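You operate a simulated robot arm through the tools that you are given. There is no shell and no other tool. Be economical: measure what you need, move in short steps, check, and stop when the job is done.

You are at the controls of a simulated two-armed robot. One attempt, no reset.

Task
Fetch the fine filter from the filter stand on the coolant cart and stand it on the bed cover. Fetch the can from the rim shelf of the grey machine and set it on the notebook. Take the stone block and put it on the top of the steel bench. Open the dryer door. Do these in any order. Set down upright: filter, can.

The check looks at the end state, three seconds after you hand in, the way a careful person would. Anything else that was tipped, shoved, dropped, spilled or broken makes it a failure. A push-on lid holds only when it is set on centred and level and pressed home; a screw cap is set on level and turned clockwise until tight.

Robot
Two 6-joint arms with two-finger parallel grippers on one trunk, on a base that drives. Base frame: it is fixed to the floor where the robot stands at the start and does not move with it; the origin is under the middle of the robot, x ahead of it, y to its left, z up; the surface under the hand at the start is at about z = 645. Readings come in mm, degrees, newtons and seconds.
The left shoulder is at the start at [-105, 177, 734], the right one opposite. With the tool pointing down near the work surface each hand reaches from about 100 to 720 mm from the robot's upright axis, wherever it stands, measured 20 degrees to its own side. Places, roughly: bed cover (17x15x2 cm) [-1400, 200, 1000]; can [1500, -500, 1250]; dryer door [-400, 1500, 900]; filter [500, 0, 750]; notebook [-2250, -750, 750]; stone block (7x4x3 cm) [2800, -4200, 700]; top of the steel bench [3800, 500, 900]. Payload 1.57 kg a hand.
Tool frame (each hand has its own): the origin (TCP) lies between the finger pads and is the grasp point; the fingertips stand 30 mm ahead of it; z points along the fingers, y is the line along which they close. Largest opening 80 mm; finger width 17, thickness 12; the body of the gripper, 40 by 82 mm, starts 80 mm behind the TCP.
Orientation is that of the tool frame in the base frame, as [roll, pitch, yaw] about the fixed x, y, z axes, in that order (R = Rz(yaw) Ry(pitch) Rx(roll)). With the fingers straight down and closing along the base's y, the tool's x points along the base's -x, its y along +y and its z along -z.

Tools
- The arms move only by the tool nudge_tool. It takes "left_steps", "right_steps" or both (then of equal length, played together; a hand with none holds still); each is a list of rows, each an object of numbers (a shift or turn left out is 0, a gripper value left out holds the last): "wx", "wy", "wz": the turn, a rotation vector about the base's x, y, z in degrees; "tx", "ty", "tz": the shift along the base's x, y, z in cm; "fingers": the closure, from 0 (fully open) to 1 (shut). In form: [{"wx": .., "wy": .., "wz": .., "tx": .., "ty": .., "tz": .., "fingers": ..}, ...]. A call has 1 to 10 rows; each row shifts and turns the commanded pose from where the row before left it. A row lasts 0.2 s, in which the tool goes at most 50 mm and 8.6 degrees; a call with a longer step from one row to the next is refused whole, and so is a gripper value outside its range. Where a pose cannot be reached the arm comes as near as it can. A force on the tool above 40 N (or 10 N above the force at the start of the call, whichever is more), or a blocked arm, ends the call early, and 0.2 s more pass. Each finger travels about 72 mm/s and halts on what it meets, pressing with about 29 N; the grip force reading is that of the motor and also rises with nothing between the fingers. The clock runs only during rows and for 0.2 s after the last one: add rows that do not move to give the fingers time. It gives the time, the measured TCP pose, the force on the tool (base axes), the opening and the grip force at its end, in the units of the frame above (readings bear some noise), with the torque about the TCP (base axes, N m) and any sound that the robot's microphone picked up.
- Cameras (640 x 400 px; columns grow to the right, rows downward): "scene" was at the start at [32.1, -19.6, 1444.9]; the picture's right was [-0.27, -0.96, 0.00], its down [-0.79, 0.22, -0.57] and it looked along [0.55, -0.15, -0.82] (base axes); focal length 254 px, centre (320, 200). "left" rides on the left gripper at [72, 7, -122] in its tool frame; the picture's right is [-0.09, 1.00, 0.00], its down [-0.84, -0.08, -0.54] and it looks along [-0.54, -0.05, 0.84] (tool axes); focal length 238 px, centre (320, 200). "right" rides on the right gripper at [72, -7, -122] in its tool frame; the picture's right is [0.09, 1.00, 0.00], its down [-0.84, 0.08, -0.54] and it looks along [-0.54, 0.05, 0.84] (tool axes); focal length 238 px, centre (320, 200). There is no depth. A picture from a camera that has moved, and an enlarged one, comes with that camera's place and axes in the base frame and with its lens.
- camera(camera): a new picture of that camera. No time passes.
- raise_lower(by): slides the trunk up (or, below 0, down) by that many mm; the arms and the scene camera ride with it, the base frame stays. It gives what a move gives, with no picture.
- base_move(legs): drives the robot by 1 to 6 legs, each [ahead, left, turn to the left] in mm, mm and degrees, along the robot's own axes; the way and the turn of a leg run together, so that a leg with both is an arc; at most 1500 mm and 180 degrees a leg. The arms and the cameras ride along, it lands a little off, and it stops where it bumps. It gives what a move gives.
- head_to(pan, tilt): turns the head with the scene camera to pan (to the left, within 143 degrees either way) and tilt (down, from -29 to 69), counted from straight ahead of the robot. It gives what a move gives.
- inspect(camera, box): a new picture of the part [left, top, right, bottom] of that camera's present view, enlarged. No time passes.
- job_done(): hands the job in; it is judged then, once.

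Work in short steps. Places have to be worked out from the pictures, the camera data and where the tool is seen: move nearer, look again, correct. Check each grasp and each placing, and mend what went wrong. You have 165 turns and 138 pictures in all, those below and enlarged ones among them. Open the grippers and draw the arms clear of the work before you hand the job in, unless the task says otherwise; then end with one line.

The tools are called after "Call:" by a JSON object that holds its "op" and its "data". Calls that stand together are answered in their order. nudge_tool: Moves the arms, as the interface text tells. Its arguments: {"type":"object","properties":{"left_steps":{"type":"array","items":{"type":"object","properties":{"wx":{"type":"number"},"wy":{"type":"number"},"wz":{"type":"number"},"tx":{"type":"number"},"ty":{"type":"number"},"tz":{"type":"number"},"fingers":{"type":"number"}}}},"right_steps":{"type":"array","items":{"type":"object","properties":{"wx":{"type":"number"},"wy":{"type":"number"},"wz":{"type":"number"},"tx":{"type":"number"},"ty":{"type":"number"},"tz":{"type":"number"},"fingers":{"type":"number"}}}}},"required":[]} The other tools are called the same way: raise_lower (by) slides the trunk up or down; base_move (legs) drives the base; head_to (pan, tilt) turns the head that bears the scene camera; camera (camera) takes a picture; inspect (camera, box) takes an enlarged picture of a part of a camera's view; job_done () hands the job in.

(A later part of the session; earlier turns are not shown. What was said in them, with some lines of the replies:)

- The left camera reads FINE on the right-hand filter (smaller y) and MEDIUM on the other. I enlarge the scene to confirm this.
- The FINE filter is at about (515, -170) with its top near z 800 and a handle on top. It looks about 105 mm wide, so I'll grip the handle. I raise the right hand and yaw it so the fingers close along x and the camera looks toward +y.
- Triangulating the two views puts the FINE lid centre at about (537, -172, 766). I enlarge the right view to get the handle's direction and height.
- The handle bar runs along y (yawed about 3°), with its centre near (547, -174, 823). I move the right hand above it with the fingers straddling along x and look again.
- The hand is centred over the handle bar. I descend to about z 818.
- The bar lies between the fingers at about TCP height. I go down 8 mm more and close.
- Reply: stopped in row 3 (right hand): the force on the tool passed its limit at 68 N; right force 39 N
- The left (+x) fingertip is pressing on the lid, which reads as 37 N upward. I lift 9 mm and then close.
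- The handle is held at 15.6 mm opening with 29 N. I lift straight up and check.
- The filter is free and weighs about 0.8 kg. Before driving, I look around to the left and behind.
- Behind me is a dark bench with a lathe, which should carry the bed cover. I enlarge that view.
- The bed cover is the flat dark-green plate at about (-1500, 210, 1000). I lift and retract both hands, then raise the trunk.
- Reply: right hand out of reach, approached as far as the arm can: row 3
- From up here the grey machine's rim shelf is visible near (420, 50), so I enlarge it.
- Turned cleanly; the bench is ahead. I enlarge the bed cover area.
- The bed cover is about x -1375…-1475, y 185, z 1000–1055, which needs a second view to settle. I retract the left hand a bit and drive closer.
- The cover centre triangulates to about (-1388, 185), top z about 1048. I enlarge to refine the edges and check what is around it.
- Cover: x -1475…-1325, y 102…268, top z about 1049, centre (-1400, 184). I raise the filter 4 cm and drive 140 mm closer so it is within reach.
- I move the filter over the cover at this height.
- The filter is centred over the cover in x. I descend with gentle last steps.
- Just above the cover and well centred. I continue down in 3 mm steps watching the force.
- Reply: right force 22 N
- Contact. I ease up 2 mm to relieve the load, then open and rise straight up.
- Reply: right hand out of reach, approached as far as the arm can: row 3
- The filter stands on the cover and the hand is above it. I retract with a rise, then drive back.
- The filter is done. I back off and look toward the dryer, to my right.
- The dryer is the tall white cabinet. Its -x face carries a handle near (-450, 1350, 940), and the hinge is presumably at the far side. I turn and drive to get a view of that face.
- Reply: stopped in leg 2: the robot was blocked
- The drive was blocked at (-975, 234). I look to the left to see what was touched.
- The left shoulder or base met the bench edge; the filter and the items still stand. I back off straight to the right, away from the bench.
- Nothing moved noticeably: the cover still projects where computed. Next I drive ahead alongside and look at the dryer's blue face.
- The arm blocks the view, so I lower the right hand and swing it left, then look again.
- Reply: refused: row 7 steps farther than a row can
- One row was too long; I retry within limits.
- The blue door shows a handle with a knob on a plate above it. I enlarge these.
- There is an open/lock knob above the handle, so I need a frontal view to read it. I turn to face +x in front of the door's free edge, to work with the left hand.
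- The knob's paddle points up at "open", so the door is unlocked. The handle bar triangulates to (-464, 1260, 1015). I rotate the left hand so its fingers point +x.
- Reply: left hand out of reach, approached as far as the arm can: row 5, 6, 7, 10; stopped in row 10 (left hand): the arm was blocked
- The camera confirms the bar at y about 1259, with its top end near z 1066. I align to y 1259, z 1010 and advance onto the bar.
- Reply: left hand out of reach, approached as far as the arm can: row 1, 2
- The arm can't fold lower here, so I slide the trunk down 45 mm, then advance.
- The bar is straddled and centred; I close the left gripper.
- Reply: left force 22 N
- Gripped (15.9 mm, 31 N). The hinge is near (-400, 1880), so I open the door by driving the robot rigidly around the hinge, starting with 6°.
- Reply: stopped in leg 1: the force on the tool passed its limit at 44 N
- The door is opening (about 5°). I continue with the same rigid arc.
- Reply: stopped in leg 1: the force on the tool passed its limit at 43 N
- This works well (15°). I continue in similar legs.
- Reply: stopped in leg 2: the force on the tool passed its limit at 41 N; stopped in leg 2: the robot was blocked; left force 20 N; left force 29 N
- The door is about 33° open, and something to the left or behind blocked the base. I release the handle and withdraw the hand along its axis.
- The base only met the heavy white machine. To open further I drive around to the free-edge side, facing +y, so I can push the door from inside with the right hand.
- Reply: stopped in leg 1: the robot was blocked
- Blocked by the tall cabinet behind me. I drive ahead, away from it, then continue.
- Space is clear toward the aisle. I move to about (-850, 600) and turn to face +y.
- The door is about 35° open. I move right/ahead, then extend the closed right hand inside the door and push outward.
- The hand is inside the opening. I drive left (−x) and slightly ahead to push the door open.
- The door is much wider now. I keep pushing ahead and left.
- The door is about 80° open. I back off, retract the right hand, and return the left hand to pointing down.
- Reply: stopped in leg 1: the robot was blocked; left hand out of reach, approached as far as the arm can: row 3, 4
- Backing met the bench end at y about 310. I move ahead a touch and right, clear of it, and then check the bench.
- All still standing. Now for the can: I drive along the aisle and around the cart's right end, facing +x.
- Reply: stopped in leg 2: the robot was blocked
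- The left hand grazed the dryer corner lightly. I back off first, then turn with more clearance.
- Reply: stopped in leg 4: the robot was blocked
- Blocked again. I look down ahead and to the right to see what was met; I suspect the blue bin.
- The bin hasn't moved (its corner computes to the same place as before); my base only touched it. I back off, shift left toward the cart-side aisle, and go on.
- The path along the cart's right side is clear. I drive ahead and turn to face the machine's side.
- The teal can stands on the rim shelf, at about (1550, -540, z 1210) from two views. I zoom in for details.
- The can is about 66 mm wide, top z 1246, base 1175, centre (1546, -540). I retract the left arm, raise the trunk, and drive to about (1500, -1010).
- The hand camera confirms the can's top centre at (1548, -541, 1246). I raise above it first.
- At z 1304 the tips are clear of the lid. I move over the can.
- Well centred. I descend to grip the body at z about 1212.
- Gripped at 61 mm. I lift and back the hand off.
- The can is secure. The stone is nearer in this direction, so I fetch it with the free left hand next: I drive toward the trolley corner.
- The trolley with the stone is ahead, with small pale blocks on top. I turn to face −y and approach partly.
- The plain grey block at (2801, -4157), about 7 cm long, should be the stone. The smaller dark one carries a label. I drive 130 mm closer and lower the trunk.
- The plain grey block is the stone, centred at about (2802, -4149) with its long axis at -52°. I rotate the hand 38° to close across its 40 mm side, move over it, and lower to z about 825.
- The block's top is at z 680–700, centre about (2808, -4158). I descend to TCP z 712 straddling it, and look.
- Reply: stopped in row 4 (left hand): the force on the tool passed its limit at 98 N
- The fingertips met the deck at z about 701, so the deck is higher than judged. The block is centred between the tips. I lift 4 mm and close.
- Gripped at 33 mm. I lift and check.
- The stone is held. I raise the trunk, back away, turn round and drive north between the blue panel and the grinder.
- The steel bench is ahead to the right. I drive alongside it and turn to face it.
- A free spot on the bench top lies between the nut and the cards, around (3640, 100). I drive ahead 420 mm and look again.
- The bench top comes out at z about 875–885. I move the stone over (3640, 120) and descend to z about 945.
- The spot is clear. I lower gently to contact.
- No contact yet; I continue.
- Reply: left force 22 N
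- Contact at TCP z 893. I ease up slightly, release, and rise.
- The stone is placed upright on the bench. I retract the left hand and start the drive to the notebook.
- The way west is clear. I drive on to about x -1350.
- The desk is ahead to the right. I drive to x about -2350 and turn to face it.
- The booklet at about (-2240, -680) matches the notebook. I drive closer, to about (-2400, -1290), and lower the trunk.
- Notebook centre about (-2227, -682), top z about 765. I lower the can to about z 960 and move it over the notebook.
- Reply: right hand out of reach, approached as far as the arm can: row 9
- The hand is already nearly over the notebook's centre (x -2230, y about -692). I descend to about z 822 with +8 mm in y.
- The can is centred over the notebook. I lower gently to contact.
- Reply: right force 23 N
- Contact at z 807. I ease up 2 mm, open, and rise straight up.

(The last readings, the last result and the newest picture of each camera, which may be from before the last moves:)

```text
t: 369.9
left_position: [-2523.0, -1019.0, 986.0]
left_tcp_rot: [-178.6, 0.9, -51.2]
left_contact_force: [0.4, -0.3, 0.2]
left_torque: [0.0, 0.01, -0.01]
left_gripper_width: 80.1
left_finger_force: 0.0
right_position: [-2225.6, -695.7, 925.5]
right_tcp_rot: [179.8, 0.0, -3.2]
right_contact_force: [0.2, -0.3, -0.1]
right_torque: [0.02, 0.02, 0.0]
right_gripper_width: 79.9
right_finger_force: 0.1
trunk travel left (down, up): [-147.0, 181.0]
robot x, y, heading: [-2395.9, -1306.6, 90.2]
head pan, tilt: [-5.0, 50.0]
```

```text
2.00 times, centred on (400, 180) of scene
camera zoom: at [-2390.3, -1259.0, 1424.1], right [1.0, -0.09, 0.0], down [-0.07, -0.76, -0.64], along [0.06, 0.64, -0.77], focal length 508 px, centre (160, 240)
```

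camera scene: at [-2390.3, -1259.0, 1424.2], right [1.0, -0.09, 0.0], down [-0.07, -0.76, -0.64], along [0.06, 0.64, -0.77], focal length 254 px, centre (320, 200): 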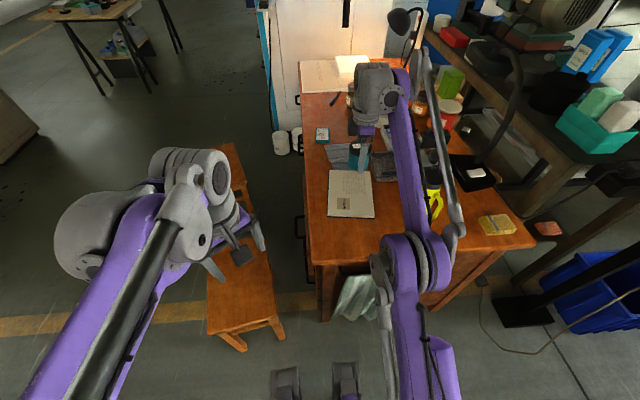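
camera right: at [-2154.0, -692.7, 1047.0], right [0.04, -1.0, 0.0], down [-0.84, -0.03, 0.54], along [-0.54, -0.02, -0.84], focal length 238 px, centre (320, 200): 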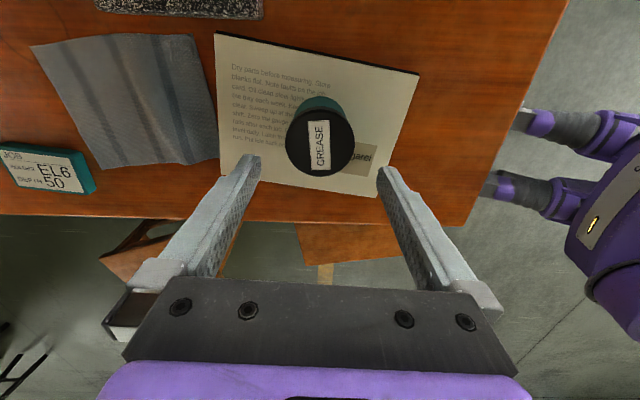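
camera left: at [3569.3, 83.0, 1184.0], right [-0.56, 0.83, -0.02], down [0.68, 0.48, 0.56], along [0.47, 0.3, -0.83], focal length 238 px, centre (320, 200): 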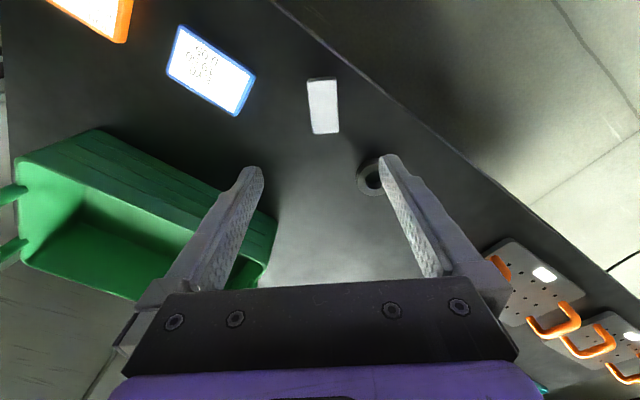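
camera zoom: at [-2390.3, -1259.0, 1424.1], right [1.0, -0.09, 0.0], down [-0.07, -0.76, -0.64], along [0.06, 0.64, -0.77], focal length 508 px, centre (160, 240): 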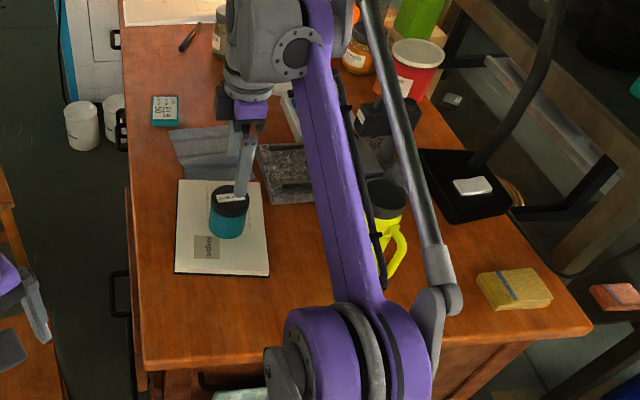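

The can stands on the notebook. I raise and retract the arm, then back away and check overall.

Call:
{"op": "nudge_tool", "data": {"right_steps": [{"tz": 2}, {"tz": 2, "ty": -2}, {"ty": -4}, {"ty": -4}, {"ty": -4}, {"ty": -4}, {"ty": -4}, {"ty": -4}]}}

Call:
{"op": "base_move", "data": {"legs": [[-350, 0, 0]]}}

Call:
{"op": "head_to", "data": {"pan": -20, "tilt": 30}}

Call:
{"op": "camera", "data": {"camera": "scene"}}

Call:
{"op": "inspect", "data": {"camera": "scene", "box": [200, 60, 520, 260]}}

```text
t: 371.7
left_position: [-2523.2, -1019.4, 986.6]
left_tcp_rot: [-178.7, 1.1, -51.2]
left_contact_force: [-0.1, -0.1, 0.3]
left_torque: [-0.01, 0.01, -0.04]
left_gripper_width: 79.9
left_finger_force: 0.1
right_position: [-2228.4, -967.3, 962.6]
right_tcp_rot: [179.8, -0.1, -3.1]
right_contact_force: [0.5, -0.1, 0.3]
right_torque: [0.01, 0.01, 0.01]
right_gripper_width: 79.9
right_finger_force: 0.0
right hand out of reach, approached as far as the arm can: row 1
trunk travel left (down, up): [-147.0, 181.0]
robot x, y, heading: [-2395.4, -1304.2, 90.1]
head pan, tilt: [-5.0, 50.0]
```

```text
t: 373.9
left_position: [-2521.9, -1366.6, 986.2]
left_tcp_rot: [-178.6, 1.0, -51.2]
left_contact_force: [-0.1, -0.6, -0.8]
left_torque: [0.0, 0.0, -0.03]
left_gripper_width: 80.0
left_finger_force: 0.2
right_position: [-2227.8, -1312.1, 961.9]
right_tcp_rot: [179.9, 0.0, -3.1]
right_contact_force: [-0.3, 0.7, -0.3]
right_torque: [0.01, 0.02, -0.03]
right_gripper_width: 80.2
right_finger_force: 0.1
trunk travel left (down, up): [-147.0, 181.0]
robot x, y, heading: [-2395.5, -1650.9, 89.9]
head pan, tilt: [-5.0, 50.0]
```

```text
t: 374.8
left_position: [-2522.5, -1366.6, 984.8]
left_tcp_rot: [-178.6, 0.8, -51.1]
left_contact_force: [0.6, -0.1, 0.0]
left_torque: [0.03, -0.02, -0.02]
left_gripper_width: 79.9
left_finger_force: 0.0
right_position: [-2227.2, -1313.2, 962.2]
right_tcp_rot: [179.8, 0.0, -3.1]
right_contact_force: [-0.3, -0.4, -0.3]
right_torque: [-0.01, -0.01, 0.05]
right_gripper_width: 80.2
right_finger_force: 0.0
trunk travel left (down, up): [-147.0, 181.0]
robot x, y, heading: [-2396.5, -1649.9, 90.1]
head pan, tilt: [-20.0, 30.0]
```

```text
28 pictures are left
camera scene: at [-2365.8, -1597.1, 1453.6], right [0.94, -0.34, 0.0], down [-0.17, -0.47, -0.87], along [0.29, 0.81, -0.5], focal length 254 px, centre (320, 200)
```

scene: 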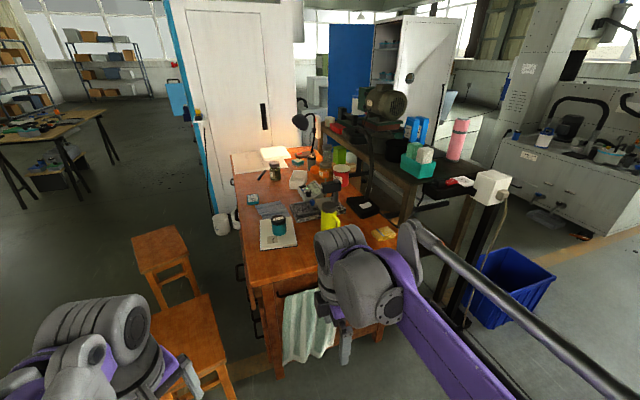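

```text
2.00 times, centred on (360, 160) of scene
camera zoom: at [-2365.8, -1597.1, 1453.6], right [0.94, -0.34, 0.0], down [-0.17, -0.47, -0.87], along [0.29, 0.81, -0.5], focal length 508 px, centre (240, 280)
```

zoom: 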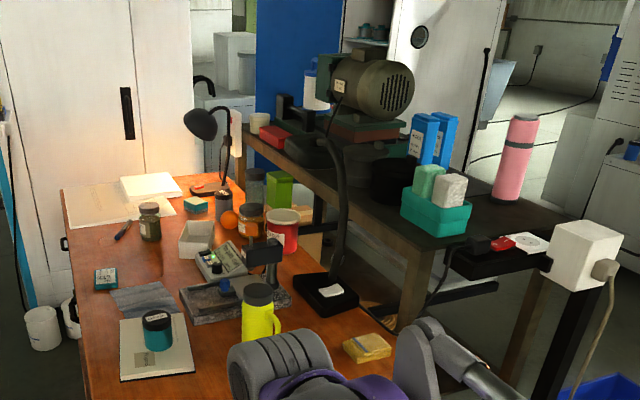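

All four jobs check out in the pictures: the can stands on the notebook, the filter stands on the bed cover, the stone is on the bench, and the dryer door is wide open. The grippers are open and clear, so I hand in.

Call:
{"op": "job_done", "data": {}}

```text
The job is handed in.
```

All four jobs are finished and handed in: the fine filter stands on the bed cover, the can stands on the notebook, the stone block is on the steel bench, and the dryer door is open at about 80°. On the way the base or arms touched the lathe bench, the blue bin, the dryer corner, the tall cabinet and the white machine, and the fingertips pressed the trolley deck; I saw nothing moved or knocked over in the pictures I took.
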